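You operate a simulated robot arm through the tools that you are given. There is no shell and no other tool. Be economical: measure what you need, move in short steps, check, and stop when the job is done.

You run a simulated two-armed robot. Do the job below in one go: nothing can be reset, and whatever is moved stays where it is left.

Task
Hold the job tub on the top of the grey table steady with one hand and put the pin from the top of the grey table in it with the other. Put the green wheel from the top of the grey table on the coiled chain there. Take the blue cartridge and leave it on the top of the cool down rack. Put the white pad from the top of the grey table on top of the brown carton on the top of the grey table. Take the yellow card from the top of the grey table and leave it on the top of the spares bench. Take the cowl on the top of the grey table and put it away on the top of the cool down rack. Put the blue roll on the shelf of the powder bench. Fetch the cover from the top of the grey table and set it in the brown cured carton. Shut the red bin lid that stands open. Take the grey wheel and leave it on the top of the cool down rack. Take the yellow wheel from the top of the boards table and leave it on the orange disc there. Open the limits door, turn the down dial to 1 m, then shut the door. Any order will do. Set down upright: blue cartridge, yellow card, blue roll.

It is judged by the outcome, as a careful person would: the job done as asked, and still so three seconds after it is handed in. It fails if anything else is knocked over, pushed out of place, dropped, spilled or broken. Lids that push on must go on centred and level and be pressed home; caps that screw on are set level and turned clockwise until they are tight.

Robot
Two 7-joint arms with fingered hands on one trunk, on a base that drives. Base frame: it is fixed to the floor where the robot stands at the start and does not move with it; the origin is under the middle of the robot, x ahead of it, y to its left, z up; the surface under the hand at the start is at about z = 0.8. Lengths are in m, angles in rad, forces in N, time in s.
The left shoulder is at the start at [0.07, 0.157, 1.189], the right one opposite. With the tool pointing down near the work surface each hand reaches from about 0.3 to 0.9 m from the robot's upright axis, wherever it stands, measured 20 degrees to its own side. Places, roughly: blue cartridge (6x6x12 cm) [0.7, -0.2, 0.9]; blue roll (5x5x10 cm) [0.7, 1.7, 0.8]; carton [0.5, -0.5, 0.75]; coiled chain (13x13x3 cm) [0.6, 0.2, 0.8]; cover (11x6x6 cm) [0.6, 1.8, 0.8]; cowl (10x10x9 cm) [0.5, 1.2, 0.8]; cured carton [0.5, 1.5, 0.75]; down dial [-2.1, -13.6, 0.7]; green wheel (8x8x5 cm) [0.7, 0, 0.8]; grey wheel (8x8x5 cm) [5.3, 3.9, 0.9]; job tub [0.5, 1, 0.75]; limits door [-2.1, -13.6, 0.7]; orange disc [1.75, -13.75, 0.75]; pin (4x4x9 cm) [0.5, -0.2, 0.9]; red bin lid [-1.3, -0.1, 0.9]; shelf of the powder bench [-1.1, -0.6, 0.2]; top of the cool down rack [2.1, 3.8, 0.9]; top of the spares bench [-1.1, -1.5, 0.8]; white pad (5x6x5 cm) [1, 0.1, 0.8]; yellow card (5x4x8 cm) [0.8, 0.4, 0.8]; yellow wheel (7x7x3 cm) [1.5, -13.8, 0.8]. Payload 5 kg a hand.
The tool frame of a hand sits at the grasp point between the pads (the TCP): z along the fingers, y along the line on which they close. The tips reach 0.031 m beyond it. Largest opening 0.156 m; the body of the gripper starts 0.088 m behind the TCP. The gripper is a hand of 4 fingers: y runs from the thumb to the fingers, the wrist lies at [0, 0, -0.249] in the tool frame.
Orientation is that of the tool frame in the base frame, as a unit quaternion [x, y, z, w]. With the fingers straight down and closing along the base's y, the tool's x points along the base's -x, its y along +y and its z along -z.

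Tools
- The arms move only by the tool arm_command. It takes "left_moves", "right_moves" or both (then of equal length, played together; a hand with none holds still); each is a list of rows, each a list of 6 numbers: the shift along the tool's x, y, z in units of 30 mm (1.0 is 30 mm), then the turn, a rotation vector about the tool's x, y, z in units of 4 degrees (1.0 is 4 degrees). In form: [[dx, dy, dz, rx, ry, rz], ...]. A call has 1 to 12 rows; each row shifts and turns the commanded pose from where the row before left it, along the tool's axes as they then stand. A call with a number of a shift or a turn outside -1 to 1 is refused whole. Each row takes 0.2 s and may step no farther than 0.05 m and 0.15 rad from the row before; otherwise, the whole call is refused. Where a pose cannot be reached the arm comes as near as it can. A force on the tool above 40 N (or 10 N above the force at the start of the call, whichever is more), or a blocked arm, ends the call early, and 0.2 s more pass. In this call time passes only in rows, and 0.2 s behind the last. The reply holds the time, the measured pose of the TCP, the force on the tool along the base axes, the opening and the grip force, in the units named above and with some noise, with the torque about the TCP (base axes, N m) and any sound that the robot's microphone picked up.
- Cameras (640 x 400 px; columns grow to the right, rows downward): "scene" is now at [0.1037, -0.0464, 1.3869]; the picture's right is [-0.65, -0.76, 0.00], its down [-0.64, 0.55, -0.54] and it looks along [0.41, -0.35, -0.84] (base axes); focal length 214 px, centre (320, 200). "left" rides on the left gripper at [-0.072, 0.002, -0.111] in its tool frame; the picture's right is [-0.02, -1.00, 0.00], its down [0.84, -0.02, -0.54] and it looks along [0.54, -0.01, 0.84] (tool axes); focal length 234 px, centre (320, 200). "right" rides on the right gripper at [0.072, 0.002, -0.111] in its tool frame; the picture's right is [-0.02, 1.00, 0.00], its down [-0.84, -0.02, -0.54] and it looks along [-0.54, -0.01, 0.84] (tool axes); focal length 234 px, centre (320, 200). There is no depth. A picture from a camera that has moved, and an enlarged one, comes with that camera's place and axes in the base frame and with its lens.
- camera(camera): a new picture of that camera. No time passes.
- slide_trunk(by): slides the trunk up (or, below 0, down) by that many m; the arms and the scene camera ride with it, the base frame stays. It gives what a move gives, with no picture.
- roll_base(legs): drives the robot by 1 to 6 legs, each [ahead, turn to the left] in m and rad, along the robot's own axes; the way and the turn of a leg run together, so that a leg with both is an arc; at most 1.5 m and 3.142 rad a leg. The arms and the cameras ride along, it lands a little off, and it stops where it bumps. It gives what a move gives.
- set_fingers(finger1, finger2, finger3, thumb_bend, hand): sets how far each is bent, from 0 (flat) to 100 (curled in); at 30 the hand is open as for a grip, at 70 the pads meet at the TCP. One left out holds its place. A second passes; each finger stops where it meets its share of the squeeze, and holds until it gets a number again. It is the only way to open and close the hand. It gives what a move gives, with no picture; readings hold the bend of each and the force on the fingers (four entries, about 0 where the hand has none), thumb and palm.
- turn_head(pan, tilt): turns the head with the scene camera to pan (to the left, within 1.501 rad either way) and tilt (down, from -0.506 to 1.204), counted from straight ahead of the robot. It gives what a move gives.
- enlarge(camera, box): a new picture of the part [left, top, right, bottom] of that camera's present view, enlarged. No time passes.
- job_done(): hands the job in; it is judged then, once.

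Work in short steps. Places have to be worked out from the pictures, the camera data and where the tool is seen: move nearer, look again, correct. Check each grasp and each placing, and mend what went wrong. You have 567 turns and 370 pictures in all, those below and enlarged ones among them. Open the grippers and draw the arms clear of the work before you hand the job in, unless the task says otherwise; then end with one line.

The tools are called after "Request:" as a command line: name --argument value ..., lists and objects as JSON in quotes. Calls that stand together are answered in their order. arm_command: Moves the arms, as the interface text tells. Its arguments: {"type":"object","properties":{"left_moves":{"type":"array","items":{"type":"array","items":{"type":"number"}}},"right_moves":{"type":"array","items":{"type":"array","items":{"type":"number"}}}},"required":[]} The other tools are called the same way: slide_trunk (by) slides the trunk up or down; set_fingers (finger1, finger2, finger3, thumb_bend, hand) moves the fingers one by one; roll_base (legs) drives the base; turn_head (pan, tilt) turns the head that bears the scene camera; camera (camera) takes a picture; enlarge (camera, box) takes an enlarged picture of a part of a camera's view; job_done () hands the job in.

At the start:

```text
clock: 0.0
left_tool_pos: [0.3644, 0.5068, 1.2121]
left_ee_rot: [-0.001, 1.0, 0.0, 0.0]
left_ft_force: [0.0, -0.2, 0.3]
left_wrist_torque: [0.03, 0.0, 0.0]
left_width: 0.1562
left_grasp_force: 0.0
left_shape: jaw
left_bend: [30.0, 30.0, 30.0, 30.0]
left_finger forces: [0.0, 0.0, 0.0, 0.0, 0.1, 0.0]
right_tool_pos: [0.6112, 0.083, 1.2271]
right_ee_rot: [-0.001, 1.0, 0.0, 0.0]
right_ft_force: [-0.1, 0.7, -0.2]
right_wrist_torque: [-0.02, -0.03, 0.01]
right_width: 0.1559
right_grasp_force: 0.2
right_shape: jaw
right_bend: [30.0, 30.0, 30.0, 30.0]
right_finger forces: [0.0, 0.0, 0.1, 0.0, 0.0, 0.0]
trunk travel left (down, up): [-0.575, 0.365]
robot x, y, heading: [0.0015, -0.0025, 0.004]
head pan, tilt: [-0.709, 1.005]
```

scene: 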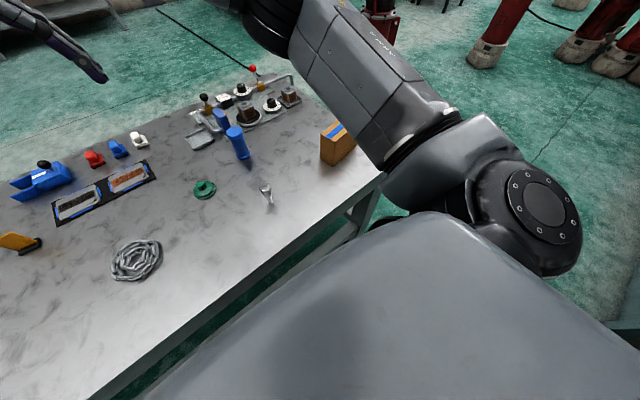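
right: 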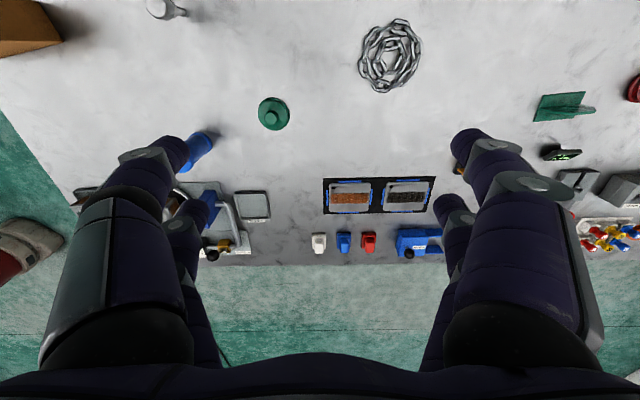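
left: 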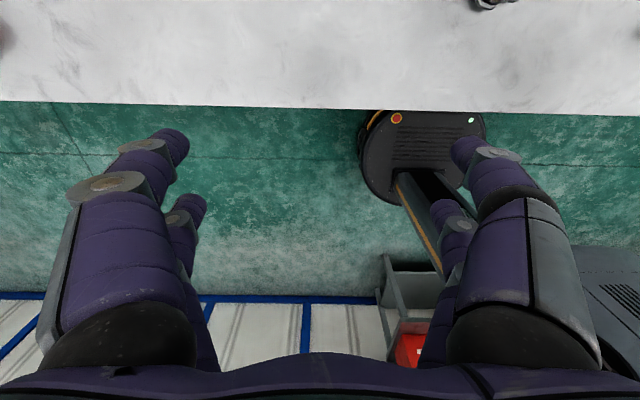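

I'll start by surveying the table with the head camera, looking left along it first.

Request:
turn_head --pan 0.0 --tilt 0.8

Request:
camera --camera "scene"

Request:
turn_head --pan 1.0 --tilt 0.6

Request:
camera --camera "scene"

Request:
turn_head --pan -1.0 --tilt 0.5

Request:
camera --camera "scene"

```text
clock: 1.1
left_tool_pos: [0.3665, 0.508, 1.2117]
left_ee_rot: [0.0, 1.0, 0.0, 0.0]
left_ft_force: [0.4, 0.8, 0.2]
left_wrist_torque: [-0.03, 0.0, 0.0]
left_width: 0.1556
left_grasp_force: 0.1
left_shape: jaw
left_bend: [30.0, 30.0, 30.0, 30.0]
left_finger forces: [0.0, 0.0, 0.1, 0.0, 0.0, 0.1]
right_tool_pos: [0.6119, 0.0828, 1.2285]
right_ee_rot: [0.0, 1.0, 0.0, 0.0]
right_ft_force: [-0.9, 0.3, 0.5]
right_wrist_torque: [-0.01, 0.01, 0.02]
right_width: 0.1561
right_grasp_force: 0.0
right_shape: jaw
right_bend: [30.0, 30.0, 30.0, 30.0]
right_finger forces: [0.0, 0.0, 0.0, 0.1, 0.1, 0.1]
trunk travel left (down, up): [-0.575, 0.365]
robot x, y, heading: [0.0017, 0.0002, 0.002]
head pan, tilt: [0.0, 0.799]
```

```text
366 pictures are left
camera scene: at [0.1317, -0.0014, 1.4024], right [0.0, -1.0, 0.0], down [-0.72, 0.0, -0.7], along [0.7, 0.0, -0.72], focal length 214 px, centre (320, 200)
```

scene: 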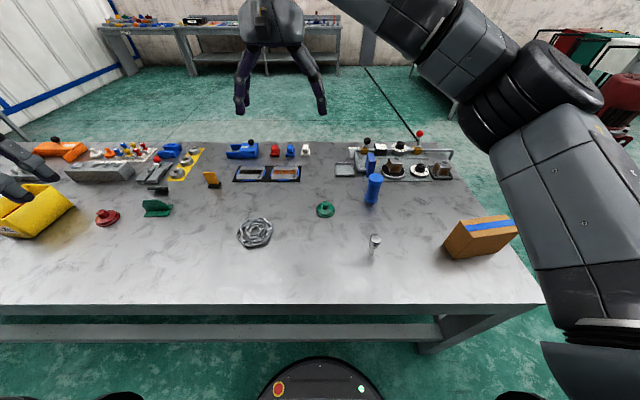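

```text
clock: 2.3
left_tool_pos: [0.3665, 0.5057, 1.2117]
left_ee_rot: [0.0, 1.0, 0.0, 0.0]
left_ft_force: [-1.0, -0.3, -0.3]
left_wrist_torque: [0.04, 0.02, 0.01]
left_width: 0.156
left_grasp_force: 0.1
left_shape: jaw
left_bend: [30.0, 30.0, 30.0, 30.0]
left_finger forces: [0.0, 0.0, 0.0, 0.0, 0.1, 0.0]
right_tool_pos: [0.6116, 0.0832, 1.2277]
right_ee_rot: [0.0, 1.0, 0.0, 0.0]
right_ft_force: [0.2, -0.4, 0.1]
right_wrist_torque: [0.03, 0.0, -0.02]
right_width: 0.1561
right_grasp_force: 0.0
right_shape: jaw
right_bend: [30.0, 30.0, 30.0, 30.0]
right_finger forces: [0.0, 0.0, 0.1, 0.0, 0.0, 0.0]
trunk travel left (down, up): [-0.575, 0.365]
robot x, y, heading: [0.0037, 0.0024, -0.0]
head pan, tilt: [1.0, 0.6]
```

```text
365 pictures are left
camera scene: at [0.0989, 0.0731, 1.4193], right [0.84, -0.54, 0.0], down [-0.31, -0.48, -0.82], along [0.45, 0.69, -0.57], focal length 214 px, centre (320, 200)
```

scene: 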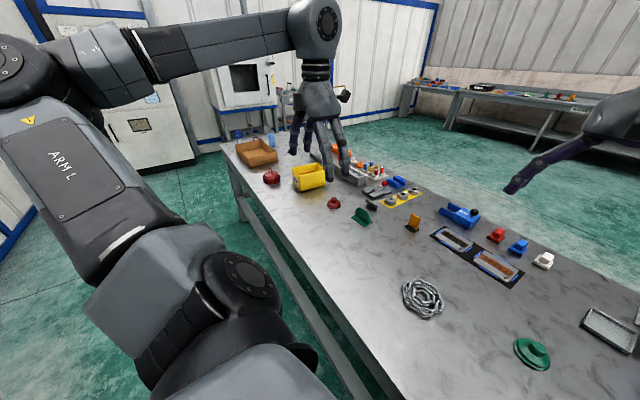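

```text
clock: 4.3
left_tool_pos: [0.366, 0.5068, 1.2121]
left_ee_rot: [0.001, 1.0, 0.0, 0.0]
left_ft_force: [-0.5, 0.0, 0.8]
left_wrist_torque: [0.0, 0.01, 0.0]
left_width: 0.1558
left_grasp_force: 0.2
left_shape: jaw
left_bend: [30.0, 30.0, 30.0, 30.0]
left_finger forces: [0.0, 0.0, 0.0, 0.1, 0.0, 0.0]
right_tool_pos: [0.6109, 0.082, 1.2273]
right_ee_rot: [0.0, 1.0, 0.001, 0.0]
right_ft_force: [0.4, 0.7, -0.1]
right_wrist_torque: [0.02, 0.01, 0.02]
right_width: 0.156
right_grasp_force: 0.1
right_shape: jaw
right_bend: [30.0, 30.0, 30.0, 30.0]
right_finger forces: [0.0, 0.0, 0.0, 0.0, 0.0, 0.0]
trunk travel left (down, up): [-0.575, 0.365]
robot x, y, heading: [-0.0008, 0.0029, -0.001]
head pan, tilt: [-1.0, 0.499]
```

```text
364 pictures are left
camera scene: at [0.1003, -0.0778, 1.4284], right [-0.84, -0.54, 0.0], down [-0.26, 0.4, -0.88], along [0.47, -0.74, -0.48], focal length 214 px, centre (320, 200)
```

scene: 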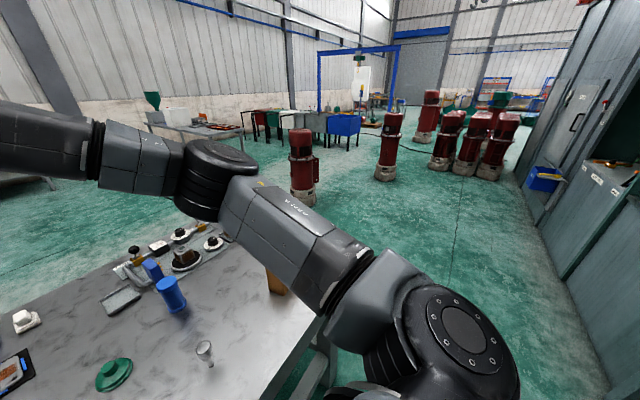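

The table top is at about z=0.80, and I judge the green wheel to be at (0.646,-0.018). The hand camera's axis passes through the TCP, so I move the right hand above the wheel and look.

Request:
arm_command --right_moves '[[-0.117, -0.335, 0.933, 0, 0, 0], [-0.117, -0.335, 0.933, 0, 0, 0], [-0.117, -0.335, 0.933, 0, 0, 0], [-0.117, -0.335, 0.933, 0, 0, 0], [-0.117, -0.335, 0.933, 0, 0, 0], [-0.117, -0.335, 0.933, 0, 0, 0], [-0.117, -0.335, 0.933, 0, 0, 0], [-0.117, -0.335, 0.933, 0, 0, 0], [-0.117, -0.335, 0.933, 0, 0, 0], [-0.117, -0.335, 0.933, 0, 0, 0]]'

Request:
camera --camera "right"

Request:
turn_head --pan 0.0 --tilt 0.8

Request:
camera --camera "scene"

```text
clock: 6.5
left_tool_pos: [0.3664, 0.5056, 1.2118]
left_ee_rot: [-0.001, 1.0, 0.0, 0.0]
left_ft_force: [0.5, -0.9, 0.5]
left_wrist_torque: [0.01, -0.01, 0.01]
left_width: 0.1557
left_grasp_force: 0.2
left_shape: jaw
left_bend: [30.0, 30.0, 30.0, 30.0]
left_finger forces: [0.0, 0.0, 0.0, 0.0, 0.1, 0.0]
right_tool_pos: [0.6467, -0.0202, 0.9473]
right_ee_rot: [0.0, 1.0, 0.0, 0.0]
right_ft_force: [-1.3, -1.1, -0.7]
right_wrist_torque: [0.03, 0.03, 0.03]
right_width: 0.1557
right_grasp_force: 0.2
right_shape: jaw
right_bend: [30.0, 30.0, 30.0, 30.0]
right_finger forces: [0.0, 0.0, 0.1, 0.0, 0.1, 0.1]
trunk travel left (down, up): [-0.575, 0.365]
robot x, y, heading: [0.001, 0.0004, -0.001]
head pan, tilt: [-1.0, 0.499]
```

```text
363 pictures are left
camera right: at [0.5749, -0.0171, 1.0575], right [0.02, 1.0, 0.0], down [0.84, -0.02, 0.54], along [0.54, -0.01, -0.84], focal length 234 px, centre (320, 200)
```

right: 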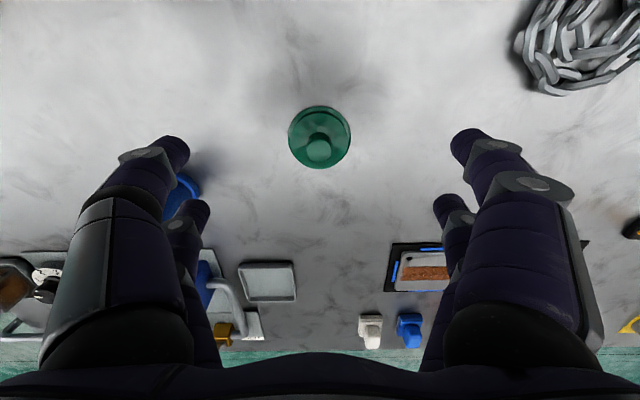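

```text
clock: 7.7
left_tool_pos: [0.3655, 0.507, 1.2125]
left_ee_rot: [0.0, 1.0, 0.0, 0.0]
left_ft_force: [-0.8, 0.0, -0.3]
left_wrist_torque: [0.04, 0.03, 0.01]
left_width: 0.156
left_grasp_force: 0.0
left_shape: jaw
left_bend: [30.0, 30.0, 30.0, 30.0]
left_finger forces: [0.1, 0.0, 0.0, 0.0, 0.0, 0.0]
right_tool_pos: [0.6467, -0.0187, 0.9482]
right_ee_rot: [0.0, 1.0, 0.0, 0.0]
right_ft_force: [-0.4, 0.3, -0.1]
right_wrist_torque: [-0.01, -0.01, 0.01]
right_width: 0.1558
right_grasp_force: 0.1
right_shape: jaw
right_bend: [30.0, 30.0, 30.0, 30.0]
right_finger forces: [0.1, 0.0, 0.0, 0.0, 0.0, 0.0]
trunk travel left (down, up): [-0.575, 0.365]
robot x, y, heading: [-0.0003, 0.0035, -0.003]
head pan, tilt: [0.0, 0.799]
```

```text
362 pictures are left
camera scene: at [0.1317, -0.0014, 1.4025], right [0.0, -1.0, 0.0], down [-0.72, 0.0, -0.7], along [0.7, 0.0, -0.72], focal length 214 px, centre (320, 200)
```

scene: 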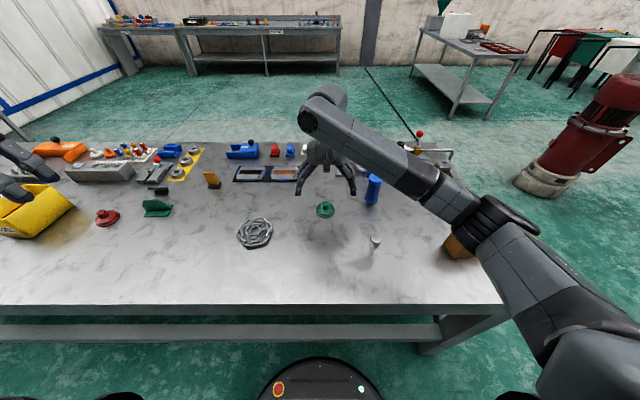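

The wheel centre works out at (0.655,-0.018). I descend to grip its knob, stopping with the TCP near 0.85.

Request:
arm_command --right_moves '[[-0.07, 0, 0.83, 0, 0, 0], [-0.07, 0, 0.83, 0, 0, 0], [-0.07, 0, 0.83, 0, 0, 0], [-0.07, 0, 0.83, 0, 0, 0]]'

Request:
camera --camera "right"

```text
clock: 8.7
left_tool_pos: [0.3676, 0.507, 1.2118]
left_ee_rot: [0.001, 1.0, 0.0, 0.0]
left_ft_force: [-0.1, 0.0, -0.5]
left_wrist_torque: [0.04, 0.02, 0.01]
left_width: 0.1559
left_grasp_force: 0.0
left_shape: jaw
left_bend: [30.0, 30.0, 30.0, 30.0]
left_finger forces: [0.0, 0.1, 0.0, 0.1, 0.0, 0.1]
right_tool_pos: [0.6544, -0.0189, 0.8475]
right_ee_rot: [-0.001, 1.0, 0.0, 0.0]
right_ft_force: [0.9, -0.2, 0.0]
right_wrist_torque: [0.0, 0.03, 0.01]
right_width: 0.1561
right_grasp_force: 0.0
right_shape: jaw
right_bend: [30.0, 30.0, 30.0, 30.0]
right_finger forces: [0.0, 0.0, 0.0, 0.0, 0.0, 0.1]
trunk travel left (down, up): [-0.575, 0.365]
robot x, y, heading: [-0.0032, 0.001, -0.004]
head pan, tilt: [0.0, 0.799]
```

```text
361 pictures are left
camera right: at [0.5827, -0.0168, 0.9578], right [0.02, 1.0, 0.0], down [0.84, -0.02, 0.54], along [0.54, -0.01, -0.84], focal length 234 px, centre (320, 200)
```

right: 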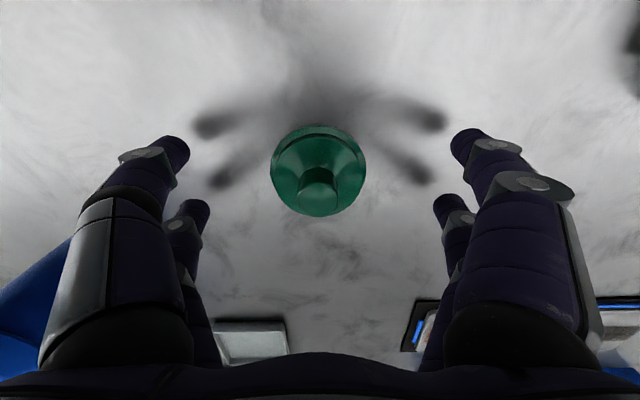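

The digits sit in two rows about 4 cm apart, so the 8 cm flange is a better grip than the slim knob. I lower 12 mm and close on the flange.

Request:
arm_command --right_moves '[[0, 0, 0.4, 0, 0, 0]]'

Request:
set_fingers --hand "right" --finger1 60 --finger2 60 --finger3 60 --thumb_bend 60

Request:
camera --camera "right"

```text
clock: 9.1
left_tool_pos: [0.367, 0.5065, 1.2122]
left_ee_rot: [0.0, 1.0, 0.0, 0.0]
left_ft_force: [-0.6, -0.2, 0.0]
left_wrist_torque: [-0.01, -0.03, 0.0]
left_width: 0.1559
left_grasp_force: 0.2
left_shape: jaw
left_bend: [30.0, 30.0, 30.0, 30.0]
left_finger forces: [0.1, 0.0, 0.0, 0.0, 0.1, 0.0]
right_tool_pos: [0.6547, -0.0199, 0.8337]
right_ee_rot: [0.0, 1.0, 0.0, -0.001]
right_ft_force: [-0.6, 0.1, 0.4]
right_wrist_torque: [0.01, 0.01, 0.0]
right_width: 0.1556
right_grasp_force: 0.1
right_shape: jaw
right_bend: [30.0, 30.0, 30.0, 30.0]
right_finger forces: [0.0, 0.0, 0.0, 0.1, 0.1, 0.0]
trunk travel left (down, up): [-0.575, 0.365]
robot x, y, heading: [0.0029, -0.0004, 0.003]
head pan, tilt: [0.0, 0.799]
```

```text
clock: 10.1
left_tool_pos: [0.3655, 0.5074, 1.2137]
left_ee_rot: [0.0, 1.0, 0.001, 0.001]
left_ft_force: [0.8, 0.0, -0.1]
left_wrist_torque: [-0.02, -0.02, 0.01]
left_width: 0.1557
left_grasp_force: 0.0
left_shape: jaw
left_bend: [30.0, 30.0, 30.0, 30.0]
left_finger forces: [0.0, 0.0, 0.1, 0.0, 0.1, 0.1]
right_tool_pos: [0.655, -0.0197, 0.8384]
right_ee_rot: [0.0, 1.0, 0.001, 0.001]
right_ft_force: [3.7, -1.5, 19.4]
right_wrist_torque: [-0.32, -0.52, 0.06]
right_width: 0.0459
right_grasp_force: 13.7
right_shape: fingers
right_bend: [59.0, 56.0, 55.0, 59.0]
right_finger forces: [0.7, 9.6, 15.0, 0.1, 1.9, 0.0]
trunk travel left (down, up): [-0.575, 0.365]
robot x, y, heading: [0.0003, -0.0019, 0.002]
head pan, tilt: [0.0, 0.799]
```

```text
360 pictures are left
camera right: at [0.582, -0.017, 0.9483], right [0.02, 1.0, 0.0], down [0.84, -0.02, 0.55], along [0.55, -0.01, -0.84], focal length 234 px, centre (320, 200)
```

right: 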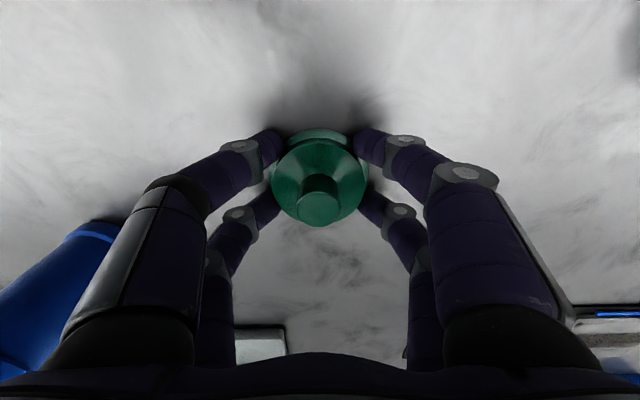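

Tips are pressing on the table (19 N up). I raise 6 mm and close a bit more.

Request:
arm_command --right_moves '[[0, 0, -0.2, 0, 0, 0]]'

Request:
set_fingers --hand "right" --finger1 64 --finger2 64 --finger3 64 --thumb_bend 64

Request:
arm_command --right_moves '[[0, 0, -0.8, 0, 0, 0], [0, 0, -0.8, 0, 0, 0]]'

Request:
camera --camera "right"

```text
clock: 10.5
left_tool_pos: [0.3666, 0.5074, 1.2121]
left_ee_rot: [0.0, 1.0, 0.0, 0.0]
left_ft_force: [-0.7, 0.1, 0.1]
left_wrist_torque: [0.0, -0.02, 0.0]
left_width: 0.156
left_grasp_force: 0.1
left_shape: jaw
left_bend: [30.0, 30.0, 30.0, 30.0]
left_finger forces: [0.1, 0.0, 0.0, 0.0, 0.0, 0.1]
right_tool_pos: [0.6537, -0.0198, 0.838]
right_ee_rot: [0.0, 1.0, 0.0, -0.003]
right_ft_force: [1.2, -1.5, -0.5]
right_wrist_torque: [0.02, -0.06, -0.03]
right_width: 0.0457
right_grasp_force: 4.9
right_shape: fingers
right_bend: [59.0, 56.0, 56.0, 59.0]
right_finger forces: [0.8, 3.7, 4.1, 0.0, 1.3, 0.0]
trunk travel left (down, up): [-0.575, 0.365]
robot x, y, heading: [0.0035, -0.0039, 0.0]
head pan, tilt: [0.0, 0.799]
```

```text
clock: 11.5
left_tool_pos: [0.367, 0.5074, 1.2105]
left_ee_rot: [0.0, 1.0, 0.0, 0.0]
left_ft_force: [-0.7, 0.3, -0.2]
left_wrist_torque: [-0.03, 0.01, 0.05]
left_width: 0.1561
left_grasp_force: 0.1
left_shape: jaw
left_bend: [30.0, 30.0, 30.0, 30.0]
left_finger forces: [0.0, 0.1, 0.0, 0.1, 0.1, 0.1]
right_tool_pos: [0.6552, -0.019, 0.8419]
right_ee_rot: [0.0, 1.0, -0.001, 0.0]
right_ft_force: [0.2, -0.3, 0.0]
right_wrist_torque: [-0.01, 0.06, 0.0]
right_width: 0.042
right_grasp_force: 10.3
right_shape: fingers
right_bend: [60.0, 56.0, 56.0, 61.0]
right_finger forces: [4.0, 6.7, 6.0, 0.0, 4.4, 0.0]
trunk travel left (down, up): [-0.575, 0.365]
robot x, y, heading: [0.0009, -0.0032, -0.001]
head pan, tilt: [0.0, 0.799]
```

```text
clock: 12.1
left_tool_pos: [0.3667, 0.5081, 1.212]
left_ee_rot: [0.0, 1.0, 0.001, -0.001]
left_ft_force: [-0.4, -0.1, 0.2]
left_wrist_torque: [0.0, -0.01, 0.01]
left_width: 0.156
left_grasp_force: 0.2
left_shape: jaw
left_bend: [30.0, 30.0, 30.0, 30.0]
left_finger forces: [0.0, 0.1, 0.0, 0.0, 0.0, 0.0]
right_tool_pos: [0.6548, -0.0167, 0.8903]
right_ee_rot: [0.0, 1.0, 0.0, -0.001]
right_ft_force: [-0.4, 0.7, -5.9]
right_wrist_torque: [0.0, 0.04, 0.02]
right_width: 0.042
right_grasp_force: 10.6
right_shape: fingers
right_bend: [60.0, 56.0, 56.0, 61.0]
right_finger forces: [4.0, 6.8, 5.9, 0.0, 4.5, 0.0]
trunk travel left (down, up): [-0.575, 0.365]
robot x, y, heading: [0.0033, -0.0004, -0.006]
head pan, tilt: [0.0, 0.799]
```

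```text
359 pictures are left
camera right: at [0.5827, -0.0156, 1.0002], right [0.02, 1.0, 0.0], down [0.84, -0.02, 0.54], along [0.54, -0.01, -0.84], focal length 234 px, centre (320, 200)
```

right: 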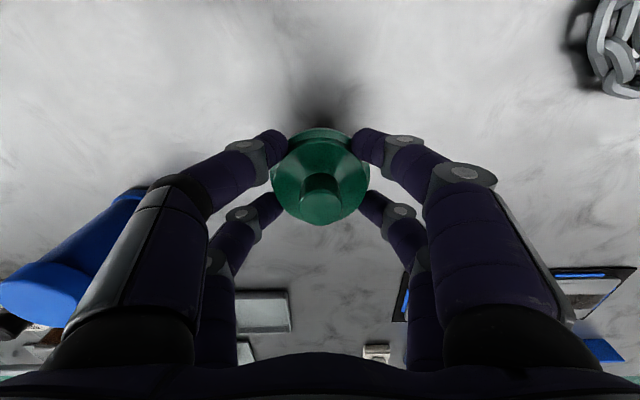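

Wheel is held. I carry it over the coil at about (0.548,0.214).

Request:
arm_command --right_moves '[[0, 0, -1, 0, 0, 0], [0.397, 0.859, -0.2, 0, 0, 0], [0.397, 0.859, 0, 0, 0, 0], [0.397, 0.859, 0, 0, 0, 0], [0.397, 0.859, 0, 0, 0, 0], [0.397, 0.859, 0, 0, 0, 0], [0.397, 0.859, 0, 0, 0, 0], [0.397, 0.859, 0, 0, 0, 0], [0.397, 0.859, 0, 0, 0, 0], [0.397, 0.859, 0, 0, 0, 0]]'

Request:
camera --camera "right"

Request:
camera --camera "scene"

```text
clock: 14.3
left_tool_pos: [0.3661, 0.5087, 1.2112]
left_ee_rot: [0.001, 1.0, -0.001, 0.0]
left_ft_force: [0.3, 0.7, -0.7]
left_wrist_torque: [-0.04, -0.02, 0.0]
left_width: 0.1556
left_grasp_force: 0.0
left_shape: jaw
left_bend: [30.0, 30.0, 30.0, 30.0]
left_finger forces: [0.0, 0.0, 0.0, 0.1, 0.0, 0.0]
right_tool_pos: [0.5462, 0.2156, 0.9262]
right_ee_rot: [0.0, 1.0, -0.001, 0.0]
right_ft_force: [1.2, 1.0, -5.5]
right_wrist_torque: [0.02, 0.05, 0.05]
right_width: 0.0415
right_grasp_force: 11.2
right_shape: fingers
right_bend: [60.0, 56.0, 56.0, 62.0]
right_finger forces: [4.1, 7.2, 6.2, 0.0, 4.5, 0.1]
trunk travel left (down, up): [-0.575, 0.365]
robot x, y, heading: [-0.0023, -0.0017, -0.002]
head pan, tilt: [0.0, 0.799]
```

```text
358 pictures are left
camera right: at [0.4747, 0.218, 1.0355], right [0.02, 1.0, 0.0], down [0.84, -0.02, 0.54], along [0.54, -0.01, -0.84], focal length 234 px, centre (320, 200)
```

right: 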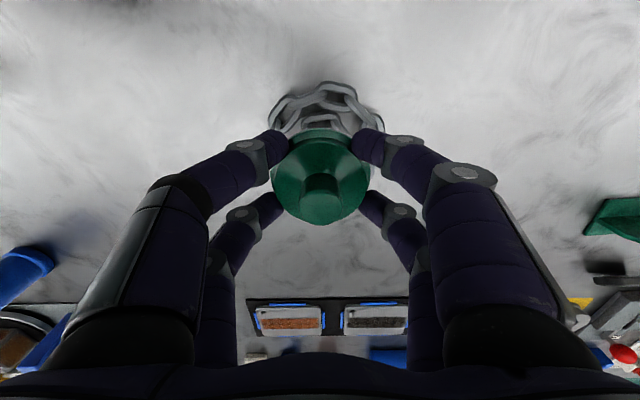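

```text
357 pictures are left
camera scene: at [0.1317, 0.0004, 1.4024], right [0.0, -1.0, 0.0], down [-0.72, 0.0, -0.7], along [0.7, 0.0, -0.72], focal length 214 px, centre (320, 200)
```

scene: 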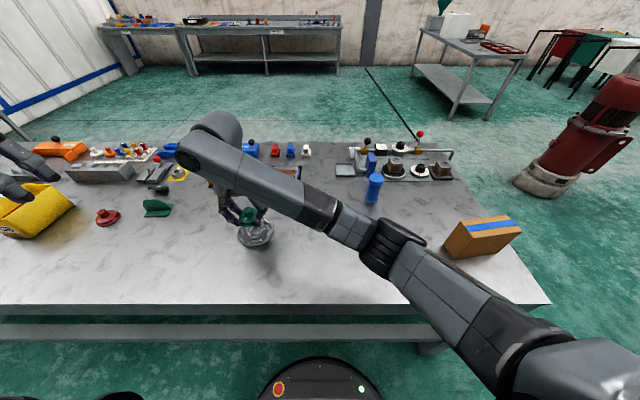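

The coil centre looks to be about (0.555,0.219). I shift slightly and lower onto it.

Request:
arm_command --right_moves '[[-0.3, 0.1, 0.8, 0, 0, 0], [0, 0, 0.7, 0, 0, 0], [0, 0, 0.2, 0, 0, 0], [0, 0, 0.1, 0, 0, 0]]'

Request:
camera --camera "right"

```text
clock: 15.3
left_tool_pos: [0.3671, 0.5072, 1.2121]
left_ee_rot: [0.001, 1.0, 0.001, 0.0]
left_ft_force: [-0.3, 0.0, -0.4]
left_wrist_torque: [-0.03, 0.03, 0.01]
left_width: 0.1559
left_grasp_force: 0.0
left_shape: jaw
left_bend: [30.0, 30.0, 30.0, 30.0]
left_finger forces: [0.1, 0.1, 0.0, 0.0, 0.0, 0.0]
right_tool_pos: [0.5563, 0.2175, 0.8719]
right_ee_rot: [0.0, 1.0, -0.001, 0.0]
right_ft_force: [-0.1, -0.5, -5.4]
right_wrist_torque: [0.01, 0.05, 0.01]
right_width: 0.0417
right_grasp_force: 11.1
right_shape: fingers
right_bend: [60.0, 56.0, 56.0, 62.0]
right_finger forces: [4.1, 7.2, 6.1, 0.1, 4.5, 0.0]
trunk travel left (down, up): [-0.575, 0.365]
robot x, y, heading: [0.0003, 0.006, -0.003]
head pan, tilt: [0.0, 0.799]
```

```text
356 pictures are left
camera right: at [0.4845, 0.2194, 0.982], right [0.02, 1.0, 0.0], down [0.84, -0.02, 0.54], along [0.54, -0.01, -0.84], focal length 234 px, centre (320, 200)
```

right: 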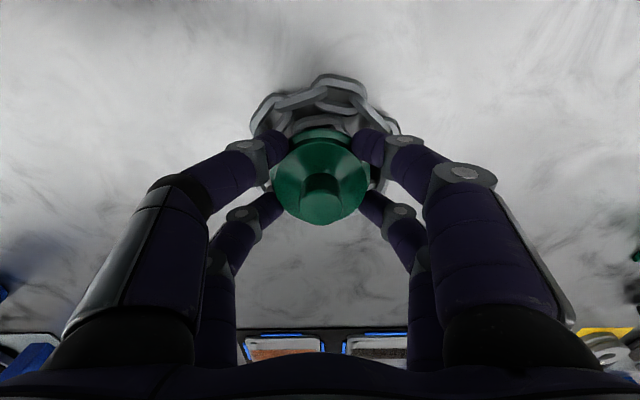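

Nearly there; the coil centre of ~0.555 is confirmed from the earlier head view. I keep lowering in 3 mm steps.

Request:
arm_command --right_moves '[[0, 0, 0.1, 0, 0, 0], [0, 0, 0.1, 0, 0, 0]]'

Request:
arm_command --right_moves '[[0, 0, 0.1, 0, 0, 0], [0, 0, 0.1, 0, 0, 0]]'

```text
clock: 15.9
left_tool_pos: [0.3669, 0.5074, 1.212]
left_ee_rot: [0.001, 1.0, 0.0, 0.0]
left_ft_force: [-1.4, -0.4, -0.1]
left_wrist_torque: [0.01, 0.01, -0.01]
left_width: 0.1559
left_grasp_force: 0.1
left_shape: jaw
left_bend: [30.0, 30.0, 30.0, 30.0]
left_finger forces: [0.1, 0.1, 0.0, 0.0, 0.1, 0.0]
right_tool_pos: [0.5559, 0.217, 0.8664]
right_ee_rot: [0.0, 1.0, 0.0, -0.001]
right_ft_force: [0.3, -0.6, -5.6]
right_wrist_torque: [0.04, 0.02, 0.04]
right_width: 0.0417
right_grasp_force: 10.5
right_shape: fingers
right_bend: [60.0, 56.0, 56.0, 62.0]
right_finger forces: [4.1, 7.1, 6.2, 0.0, 4.6, 0.0]
trunk travel left (down, up): [-0.575, 0.365]
robot x, y, heading: [-0.0024, -0.0014, 0.001]
head pan, tilt: [0.0, 0.799]
```

```text
clock: 16.5
left_tool_pos: [0.3649, 0.5064, 1.2127]
left_ee_rot: [0.0, 1.0, 0.0, 0.001]
left_ft_force: [0.0, 0.4, 0.4]
left_wrist_torque: [0.01, 0.02, 0.0]
left_width: 0.1558
left_grasp_force: 0.1
left_shape: jaw
left_bend: [30.0, 30.0, 30.0, 30.0]
left_finger forces: [0.0, 0.0, 0.0, 0.0, 0.0, 0.1]
right_tool_pos: [0.5562, 0.2164, 0.8639]
right_ee_rot: [0.0, 1.0, 0.002, 0.002]
right_ft_force: [0.3, -0.5, 15.8]
right_wrist_torque: [-0.1, -0.1, 0.03]
right_width: 0.0414
right_grasp_force: 16.6
right_shape: fingers
right_bend: [60.0, 56.0, 57.0, 62.0]
right_finger forces: [6.0, 9.8, 12.0, 0.0, 6.7, 0.1]
trunk travel left (down, up): [-0.575, 0.365]
robot x, y, heading: [-0.0007, 0.0033, -0.001]
head pan, tilt: [0.0, 0.799]
```

Contact at 0.864. I relieve 3 mm, open the fingers, and back straight up.

Request:
arm_command --right_moves '[[0, 0, -0.1, 0, 0, 0]]'

Request:
set_fingers --hand "right" --finger1 40 --finger2 40 --finger3 40 --thumb_bend 40

Request:
arm_command --right_moves '[[0, 0, -0.8, 0, 0, 0], [0, 0, -0.9, 0, 0, 0], [0, 0, -0.9, 0, 0, 0], [0, 0, -0.9, 0, 0, 0]]'

Request:
camera --camera "right"

```text
clock: 16.9
left_tool_pos: [0.365, 0.5064, 1.2121]
left_ee_rot: [0.0, 1.0, 0.0, 0.0]
left_ft_force: [0.1, 0.4, 0.3]
left_wrist_torque: [-0.01, -0.03, -0.01]
left_width: 0.1558
left_grasp_force: 0.0
left_shape: jaw
left_bend: [30.0, 30.0, 30.0, 30.0]
left_finger forces: [0.0, 0.1, 0.1, 0.0, 0.0, 0.1]
right_tool_pos: [0.5564, 0.2167, 0.8647]
right_ee_rot: [-0.001, 1.0, 0.0, 0.001]
right_ft_force: [3.7, 1.5, 8.7]
right_wrist_torque: [0.12, -0.13, 0.02]
right_width: 0.0416
right_grasp_force: 14.3
right_shape: fingers
right_bend: [60.0, 56.0, 57.0, 62.0]
right_finger forces: [5.4, 10.7, 8.3, 0.0, 5.4, 0.0]
trunk travel left (down, up): [-0.575, 0.365]
robot x, y, heading: [-0.0024, -0.0004, -0.003]
head pan, tilt: [0.0, 0.799]
```

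```text
clock: 17.9
left_tool_pos: [0.3665, 0.5069, 1.2113]
left_ee_rot: [0.001, 1.0, 0.0, 0.0]
left_ft_force: [0.5, 1.3, 0.4]
left_wrist_torque: [-0.04, 0.0, -0.02]
left_width: 0.1557
left_grasp_force: 0.1
left_shape: jaw
left_bend: [30.0, 30.0, 30.0, 30.0]
left_finger forces: [0.0, 0.0, 0.1, 0.1, 0.1, 0.0]
right_tool_pos: [0.557, 0.2175, 0.8632]
right_ee_rot: [0.0, 1.0, -0.001, 0.0]
right_ft_force: [0.5, 0.1, -0.5]
right_wrist_torque: [-0.03, 0.02, -0.03]
right_width: 0.1203
right_grasp_force: 0.1
right_shape: fingers
right_bend: [40.0, 40.0, 40.0, 40.0]
right_finger forces: [0.1, 0.0, 0.0, 0.0, 0.0, 0.0]
trunk travel left (down, up): [-0.575, 0.365]
robot x, y, heading: [0.0038, -0.001, -0.001]
head pan, tilt: [0.0, 0.799]
```

```text
clock: 18.9
left_tool_pos: [0.3649, 0.5075, 1.2113]
left_ee_rot: [0.0, 1.0, 0.0, 0.0]
left_ft_force: [-0.3, 0.3, 0.4]
left_wrist_torque: [-0.02, 0.01, 0.0]
left_width: 0.1556
left_grasp_force: 0.0
left_shape: jaw
left_bend: [30.0, 30.0, 30.0, 30.0]
left_finger forces: [0.0, 0.0, 0.0, 0.0, 0.0, 0.0]
right_tool_pos: [0.5565, 0.2156, 0.9686]
right_ee_rot: [0.0, 1.0, -0.001, -0.001]
right_ft_force: [-0.4, 0.9, -1.1]
right_wrist_torque: [0.05, -0.02, -0.02]
right_width: 0.1203
right_grasp_force: 0.0
right_shape: fingers
right_bend: [40.0, 40.0, 40.0, 40.0]
right_finger forces: [0.1, 0.0, 0.0, 0.1, 0.1, 0.1]
trunk travel left (down, up): [-0.575, 0.365]
robot x, y, heading: [-0.0007, 0.0002, -0.004]
head pan, tilt: [0.0, 0.799]
```

```text
355 pictures are left
camera right: at [0.4838, 0.2184, 1.0785], right [0.02, 1.0, 0.0], down [0.84, -0.02, 0.54], along [0.54, -0.01, -0.84], focal length 234 px, centre (320, 200)
```

right: 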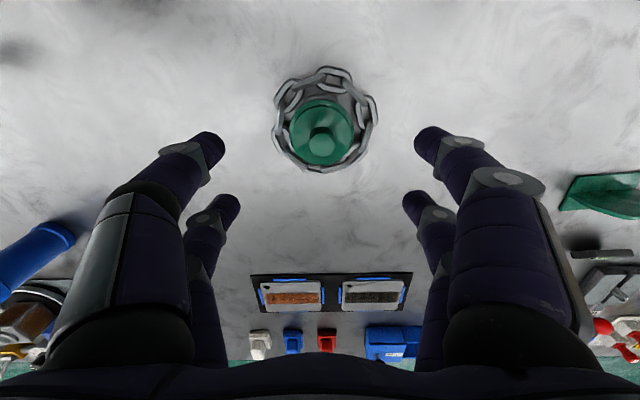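

The green wheel sits on the coil. Next is the white pad at about (1.03,0.07), which is far, so I drive a little closer to the table and zoom in on it.

Request:
roll_base --legs '[[0.05, 0]]'

Request:
enlarge --camera "scene" --box '[220, 110, 480, 270]'

```text
clock: 19.9
left_tool_pos: [0.4135, 0.5068, 1.2132]
left_ee_rot: [-0.001, 1.0, 0.0, 0.0]
left_ft_force: [-0.4, 0.6, 0.3]
left_wrist_torque: [-0.02, -0.01, -0.01]
left_width: 0.1562
left_grasp_force: 0.0
left_shape: jaw
left_bend: [30.0, 30.0, 30.0, 30.0]
left_finger forces: [0.0, 0.0, 0.0, 0.1, 0.0, 0.1]
right_tool_pos: [0.6038, 0.2163, 0.9698]
right_ee_rot: [-0.001, 1.0, 0.0, 0.001]
right_ft_force: [1.0, 0.4, 0.6]
right_wrist_torque: [0.0, 0.01, 0.03]
right_width: 0.1206
right_grasp_force: 0.0
right_shape: fingers
right_bend: [40.0, 40.0, 40.0, 40.0]
right_finger forces: [0.1, 0.1, 0.0, 0.0, 0.0, 0.0]
trunk travel left (down, up): [-0.575, 0.365]
robot x, y, heading: [0.0436, -0.0038, 0.003]
head pan, tilt: [0.0, 0.799]
```

```text
2.46 times, centred on (350, 190) of scene
camera zoom: at [0.1787, -0.0015, 1.4028], right [0.0, -1.0, 0.0], down [-0.72, 0.0, -0.7], along [0.7, 0.0, -0.72], focal length 528 px, centre (246, 225)
```

zoom: 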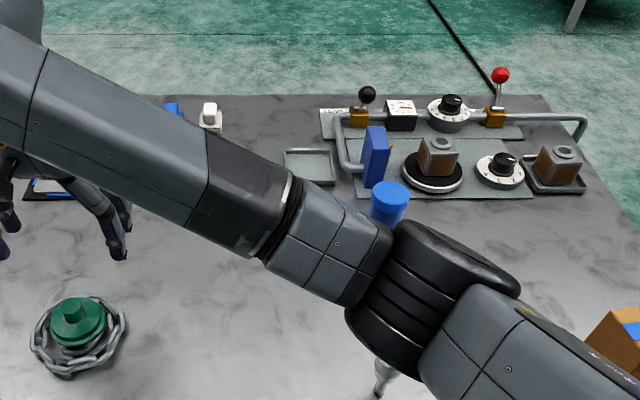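

The pad has neighbours close by. I tilt the right hand forward 36° and shift it toward y=0.07 to get a near view.

Request:
arm_command --right_moves '[[0, -0.54, -0.2, 0, -1, 0], [0, -0.54, -0.2, 0, -1, 0], [0, -0.54, 0, 0, -1, 0], [0, -0.54, 0, 0, -1, 0], [0, -0.54, 0, 0, -1, 0], [0, -0.54, 0, 0, -1, 0], [0, -0.54, 0, 0, -1, 0], [0, -0.54, 0, 0, -1, 0], [0, -0.54, 0, 0, -1, 0]]'

Request:
arm_command --right_moves '[[-0.8, 0, 0.6, 0, 0, 0], [-0.8, 0, 0.6, 0, 0, 0], [-0.8, 0, 0.6, 0, 0, 0], [-0.8, 0, 0.6, 0, 0, 0], [-0.8, 0, 0.6, 0, 0, 0], [-0.8, 0, 0.6, 0, 0, 0], [-0.8, 0, 0.6, 0, 0, 0], [-0.8, 0, 0.6, 0, 0, 0], [-0.8, 0, 0.6, 0, 0, 0], [-0.8, 0, 0.6, 0, 0, 0]]'

Request:
camera --camera "right"

```text
clock: 21.9
left_tool_pos: [0.4147, 0.5062, 1.2126]
left_ee_rot: [-0.001, 1.0, 0.001, 0.0]
left_ft_force: [0.2, 0.0, -0.1]
left_wrist_torque: [0.01, -0.01, 0.0]
left_width: 0.1559
left_grasp_force: 0.0
left_shape: jaw
left_bend: [30.0, 30.0, 30.0, 30.0]
left_finger forces: [0.1, 0.1, 0.1, 0.0, 0.0, 0.0]
right_tool_pos: [0.6052, 0.0705, 0.9806]
right_ee_rot: [-0.001, 0.951, 0.002, 0.309]
right_ft_force: [0.6, -0.2, 0.1]
right_wrist_torque: [0.03, -0.03, -0.01]
right_width: 0.1205
right_grasp_force: 0.1
right_shape: fingers
right_bend: [40.0, 40.0, 40.0, 40.0]
right_finger forces: [0.0, 0.0, 0.1, 0.0, 0.1, 0.1]
trunk travel left (down, up): [-0.575, 0.365]
robot x, y, heading: [0.0533, -0.0007, -0.001]
head pan, tilt: [0.0, 0.799]
```

```text
clock: 24.1
left_tool_pos: [0.4163, 0.5086, 1.211]
left_ee_rot: [-0.002, 1.0, 0.0, 0.0]
left_ft_force: [-0.5, 0.0, -0.1]
left_wrist_torque: [0.02, 0.0, -0.02]
left_width: 0.1559
left_grasp_force: 0.1
left_shape: jaw
left_bend: [30.0, 30.0, 30.0, 30.0]
left_finger forces: [0.0, 0.0, 0.0, 0.1, 0.0, 0.0]
right_tool_pos: [0.9068, 0.073, 0.975]
right_ee_rot: [-0.002, 0.951, 0.001, 0.309]
right_ft_force: [0.5, 0.2, -0.3]
right_wrist_torque: [-0.01, 0.04, 0.02]
right_width: 0.1204
right_grasp_force: 0.1
right_shape: fingers
right_bend: [40.0, 40.0, 40.0, 40.0]
right_finger forces: [0.2, 0.0, 0.0, 0.0, 0.0, 0.1]
trunk travel left (down, up): [-0.575, 0.365]
robot x, y, heading: [0.0477, -0.0003, -0.001]
head pan, tilt: [0.0, 0.799]
```

```text
353 pictures are left
camera right: at [0.7824, 0.0749, 1.0222], right [0.02, 1.0, 0.01], down [0.36, -0.02, 0.93], along [0.93, -0.01, -0.36], focal length 234 px, centre (320, 200)
```

right: 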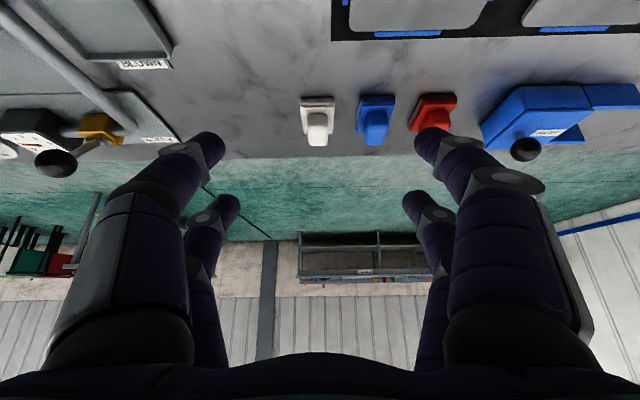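

The gap to the blue neighbour is about 3.4 cm, but the right arm would need a 36° tilt here. Turning the base left brings the right shoulder nearer, so I retract, mostly un-tilt and turn 0.7 rad.

Request:
arm_command --right_moves '[[0.72, 0, -0.78, 0, 0, 0], [0.72, 0, -0.78, 0, 0, 0], [0.72, 0, -0.78, 0, 0, 0], [0.72, 0, -0.78, 0, 0, 0], [0.72, 0, -0.78, 0, 0, 0], [0.72, 0, -0.78, 0, 0, 0], [0, 0, 0, 0, 1, 0], [0, 0, 0, 0, 1, 0], [0, 0, 0, 0, 1, 0], [0, 0, 0, 0, 1, 0], [0, 0, 0, 0, 1, 0], [0, 0, 0, 0, 1, 0]]'

Request:
roll_base --legs '[[0, 0.7]]'

```text
clock: 26.7
left_tool_pos: [0.415, 0.5079, 1.2125]
left_ee_rot: [-0.002, 1.0, 0.0, -0.001]
left_ft_force: [0.3, 0.3, -0.2]
left_wrist_torque: [-0.02, -0.01, -0.01]
left_width: 0.1556
left_grasp_force: 0.1
left_shape: jaw
left_bend: [30.0, 30.0, 30.0, 30.0]
left_finger forces: [0.0, 0.1, 0.0, 0.0, 0.0, 0.0]
right_tool_pos: [0.7173, 0.071, 1.0135]
right_ee_rot: [-0.001, 0.995, 0.0, 0.103]
right_ft_force: [0.3, -0.1, 0.1]
right_wrist_torque: [-0.03, -0.02, -0.01]
right_width: 0.1205
right_grasp_force: 0.0
right_shape: fingers
right_bend: [40.0, 40.0, 40.0, 40.0]
right_finger forces: [0.0, 0.0, 0.0, 0.0, 0.1, 0.0]
trunk travel left (down, up): [-0.575, 0.365]
robot x, y, heading: [0.0482, -0.0001, 0.003]
head pan, tilt: [0.0, 0.799]
```

```text
clock: 28.9
left_tool_pos: [0.0043, 0.6233, 1.213]
left_ee_rot: [-0.341, 0.94, 0.0, 0.001]
left_ft_force: [0.3, 0.1, -0.3]
left_wrist_torque: [-0.01, 0.02, 0.0]
left_width: 0.1559
left_grasp_force: 0.0
left_shape: jaw
left_bend: [30.0, 30.0, 30.0, 30.0]
left_finger forces: [0.0, 0.0, 0.1, 0.1, 0.0, 0.0]
right_tool_pos: [0.5165, 0.484, 1.0133]
right_ee_rot: [-0.34, 0.935, 0.036, 0.098]
right_ft_force: [0.0, 0.4, -0.5]
right_wrist_torque: [-0.02, 0.01, 0.01]
right_width: 0.1205
right_grasp_force: 0.1
right_shape: fingers
right_bend: [40.0, 40.0, 40.0, 40.0]
right_finger forces: [0.0, 0.1, 0.0, 0.0, 0.0, 0.0]
trunk travel left (down, up): [-0.575, 0.365]
robot x, y, heading: [0.0471, -0.0013, 0.702]
head pan, tilt: [0.0, 0.799]
```

Now I level the hand and yaw it back so the fingers close along the base y.

Request:
arm_command --right_moves '[[0, 0, 0, 0, 1, 0], [0, 0, 0, 0, 1, 0], [0, 0, 0, 0, 1, 0], [0, 0, 0, 0, 0, 1], [0, 0, 0, 0, 0, 1], [0, 0, 0, 0, 0, 1], [0, 0, 0, 0, 0, 1], [0, 0, 0, 0, 0, 1], [0, 0, 0, 0, 0, 1], [0, 0, 0, 0, 0, 1], [0, 0, 0, 0, 0, 1], [0, 0, 0, 0, 0, 1]]'

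Request:
arm_command --right_moves '[[-0.9, -0.9, 0, 0, 0, 1], [-0.9, -0.9, 0, 0, 0, 0], [-0.9, -0.9, 0, 0, 0, 0], [-0.9, -0.9, 0, 0, 0, 0], [-0.9, -0.9, 0, 0, 0, 0], [-0.9, -0.9, 0, 0, 0, 0], [-0.9, -0.9, 0, 0, 0, 0], [-0.9, -0.9, 0, 0, 0, 0], [-0.9, -0.9, 0, 0, 0, 0], [-0.9, -0.9, 0, 0, 0, 0], [-0.9, -0.9, 0, 0, 0, 0], [-0.9, -0.9, 0, 0, 0, 0]]'

Request:
camera --camera "right"

```text
clock: 31.5
left_tool_pos: [0.0046, 0.6237, 1.2109]
left_ee_rot: [-0.341, 0.94, 0.0, 0.0]
left_ft_force: [0.1, -1.3, 1.1]
left_wrist_torque: [0.04, 0.0, 0.01]
left_width: 0.1561
left_grasp_force: 0.2
left_shape: jaw
left_bend: [30.0, 30.0, 30.0, 30.0]
left_finger forces: [0.1, 0.0, 0.0, 0.0, 0.1, 0.1]
right_tool_pos: [0.5158, 0.4828, 1.012]
right_ee_rot: [-0.034, 0.999, 0.0, 0.001]
right_ft_force: [0.1, -0.2, 0.2]
right_wrist_torque: [-0.01, 0.02, 0.03]
right_width: 0.1204
right_grasp_force: 0.0
right_shape: fingers
right_bend: [40.0, 40.0, 40.0, 40.0]
right_finger forces: [0.0, 0.0, 0.0, 0.0, 0.0, 0.0]
trunk travel left (down, up): [-0.575, 0.365]
robot x, y, heading: [0.0458, 0.002, 0.694]
head pan, tilt: [0.0, 0.799]
```

```text
clock: 34.1
left_tool_pos: [0.0049, 0.6239, 1.2125]
left_ee_rot: [-0.341, 0.94, 0.001, 0.0]
left_ft_force: [-0.4, -0.9, 0.2]
left_wrist_torque: [0.03, 0.0, -0.02]
left_width: 0.1562
left_grasp_force: 0.1
left_shape: jaw
left_bend: [30.0, 30.0, 30.0, 30.0]
left_finger forces: [0.1, 0.0, 0.1, 0.1, 0.0, 0.0]
right_tool_pos: [0.844, 0.1584, 1.0125]
right_ee_rot: [0.001, 1.0, -0.001, 0.0]
right_ft_force: [-0.6, 0.0, -0.6]
right_wrist_torque: [-0.04, 0.04, 0.01]
right_width: 0.1206
right_grasp_force: 0.1
right_shape: fingers
right_bend: [40.0, 40.0, 40.0, 40.0]
right_finger forces: [0.0, 0.0, 0.1, 0.0, 0.0, 0.0]
trunk travel left (down, up): [-0.575, 0.365]
robot x, y, heading: [0.0492, 0.0017, 0.694]
head pan, tilt: [0.0, 0.799]
```

```text
352 pictures are left
camera right: at [0.7715, 0.161, 1.1233], right [0.03, 1.0, 0.0], down [0.84, -0.02, 0.54], along [0.54, -0.01, -0.84], focal length 234 px, centre (320, 200)
```

right: 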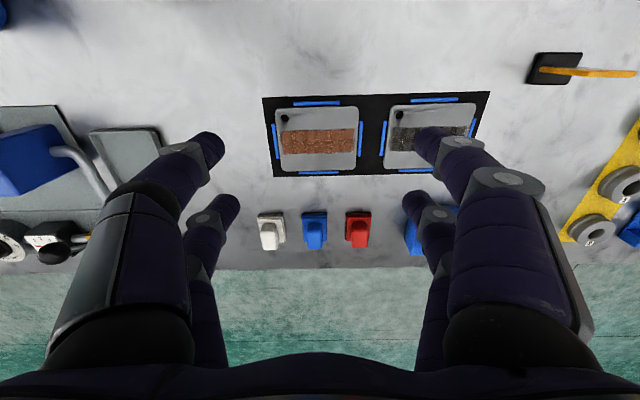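

The pad is at (1.027,0.069). I move above it with a narrower opening and look again.

Request:
set_fingers --hand "right" --finger1 50 --finger2 50 --finger3 50 --thumb_bend 50

Request:
arm_command --right_moves '[[-0.87, -0.424, 0, 0, 0, 0], [-0.87, -0.424, 0, 0, 0, 0], [-0.87, -0.424, 0, 0, 0, 0], [-0.87, -0.424, 0, 0, 0, 0], [-0.87, -0.424, 0, 0, 0, 0], [-0.87, -0.424, 0, 0, 0, 0], [-0.87, -0.424, 0, 0, 0, 0], [0, 0, 0.9, 0, 0, 0], [0, 0, 0.9, 0, 0, 0], [0, 0, 0.9, 0, 0, 0]]'

Request:
camera --camera "right"

```text
clock: 35.1
left_tool_pos: [0.0048, 0.6243, 1.2126]
left_ee_rot: [-0.341, 0.94, 0.0, 0.0]
left_ft_force: [-0.1, -0.4, -0.3]
left_wrist_torque: [-0.01, 0.04, -0.01]
left_width: 0.1558
left_grasp_force: 0.1
left_shape: jaw
left_bend: [30.0, 30.0, 30.0, 30.0]
left_finger forces: [0.0, 0.1, 0.0, 0.1, 0.0, 0.0]
right_tool_pos: [0.8426, 0.1597, 1.0132]
right_ee_rot: [0.002, 1.0, 0.001, 0.0]
right_ft_force: [0.4, -0.5, 0.2]
right_wrist_torque: [-0.03, 0.0, -0.02]
right_width: 0.0816
right_grasp_force: 0.0
right_shape: fingers
right_bend: [50.0, 50.0, 50.0, 50.0]
right_finger forces: [0.0, 0.1, 0.1, 0.0, 0.0, 0.0]
trunk travel left (down, up): [-0.575, 0.365]
robot x, y, heading: [0.0486, 0.0012, 0.697]
head pan, tilt: [0.0, 0.799]
```

```text
clock: 37.3
left_tool_pos: [0.0046, 0.6226, 1.212]
left_ee_rot: [-0.341, 0.94, 0.0, 0.0]
left_ft_force: [0.2, -0.1, 0.6]
left_wrist_torque: [0.02, 0.02, -0.01]
left_width: 0.1559
left_grasp_force: 0.0
left_shape: jaw
left_bend: [30.0, 30.0, 30.0, 30.0]
left_finger forces: [0.0, 0.1, 0.0, 0.0, 0.0, 0.0]
right_tool_pos: [1.0066, 0.0648, 0.9322]
right_ee_rot: [0.001, 1.0, 0.0, 0.0]
right_ft_force: [0.9, -0.2, -0.4]
right_wrist_torque: [0.04, 0.02, 0.0]
right_width: 0.0813
right_grasp_force: 0.1
right_shape: fingers
right_bend: [50.0, 50.0, 50.0, 50.0]
right_finger forces: [0.0, 0.0, 0.1, 0.0, 0.1, 0.0]
right hand out of reach, approached as far as the arm can: row 7
trunk travel left (down, up): [-0.575, 0.365]
robot x, y, heading: [0.0475, 0.0009, 0.691]
head pan, tilt: [0.0, 0.799]
```

```text
351 pictures are left
camera right: at [0.9343, 0.0681, 1.0423], right [0.03, 1.0, 0.0], down [0.84, -0.02, 0.54], along [0.54, -0.01, -0.84], focal length 234 px, centre (320, 200)
```

right: 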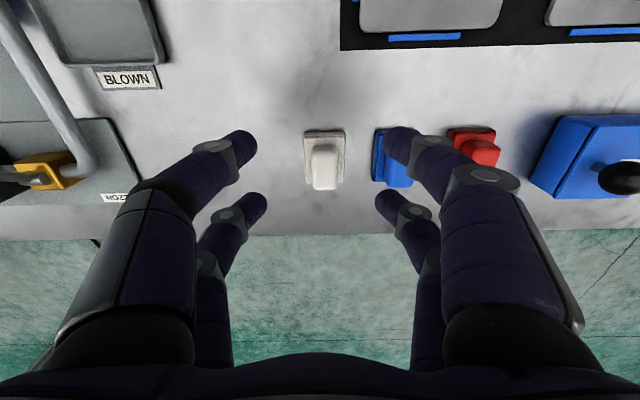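

Slightly short of reach, so I tilt 8°, narrow the opening a little and get to z≈0.88 to check alignment.

Request:
set_fingers --hand "right" --finger1 54 --finger2 54 --finger3 54 --thumb_bend 54

Request:
arm_command --right_moves '[[0, 0, 0, 0, -1, 0], [0, 0, 0, 0, -1, 0], [-0.825, 0.06, 0.116, 0, 0, 0], [0.115, 0, 0.825, 0, 0, 0], [0.115, 0, 0.825, 0, 0, 0]]'

Request:
camera --camera "right"

```text
clock: 38.3
left_tool_pos: [0.0044, 0.623, 1.2123]
left_ee_rot: [-0.341, 0.94, 0.0, 0.0]
left_ft_force: [0.4, 1.0, 0.8]
left_wrist_torque: [0.01, -0.01, 0.01]
left_width: 0.1557
left_grasp_force: 0.1
left_shape: jaw
left_bend: [30.0, 30.0, 30.0, 30.0]
left_finger forces: [0.0, 0.0, 0.0, 0.1, 0.1, 0.0]
right_tool_pos: [1.0041, 0.0672, 0.9339]
right_ee_rot: [0.001, 1.0, -0.001, 0.001]
right_ft_force: [-0.3, 0.3, 0.9]
right_wrist_torque: [0.04, -0.02, 0.03]
right_width: 0.0656
right_grasp_force: 0.0
right_shape: fingers
right_bend: [54.0, 54.0, 54.0, 54.0]
right_finger forces: [0.1, 0.0, 0.0, 0.0, 0.0, 0.0]
trunk travel left (down, up): [-0.575, 0.365]
robot x, y, heading: [0.0461, -0.0006, 0.702]
head pan, tilt: [0.0, 0.799]
```

```text
clock: 39.5
left_tool_pos: [0.0059, 0.6244, 1.2128]
left_ee_rot: [-0.342, 0.94, 0.0, 0.0]
left_ft_force: [-0.3, -0.3, 0.7]
left_wrist_torque: [-0.01, 0.03, 0.01]
left_width: 0.1558
left_grasp_force: 0.0
left_shape: jaw
left_bend: [30.0, 30.0, 30.0, 30.0]
left_finger forces: [0.0, 0.1, 0.0, 0.0, 0.0, 0.0]
right_tool_pos: [1.0316, 0.0676, 0.882]
right_ee_rot: [0.001, 0.998, 0.0, 0.07]
right_ft_force: [-0.7, 0.8, -0.4]
right_wrist_torque: [0.0, -0.01, 0.0]
right_width: 0.0653
right_grasp_force: 0.0
right_shape: fingers
right_bend: [54.0, 54.0, 54.0, 54.0]
right_finger forces: [0.1, 0.0, 0.0, 0.0, 0.1, 0.0]
trunk travel left (down, up): [-0.575, 0.365]
robot x, y, heading: [0.0513, -0.0023, 0.697]
head pan, tilt: [0.0, 0.799]
```

```text
350 pictures are left
camera right: at [0.9447, 0.0705, 0.9805], right [0.03, 1.0, 0.0], down [0.76, -0.02, 0.66], along [0.66, -0.01, -0.76], focal length 234 px, centre (320, 200)
```

right: 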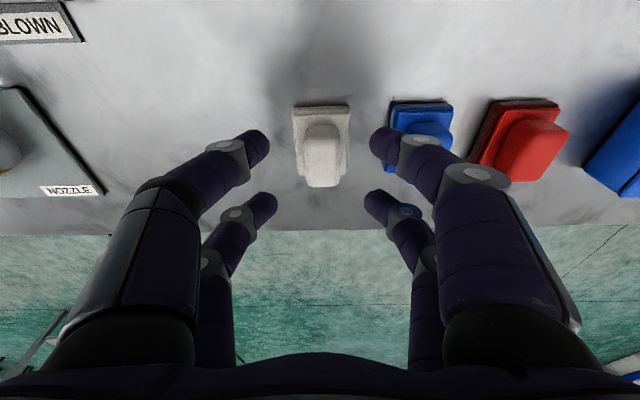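

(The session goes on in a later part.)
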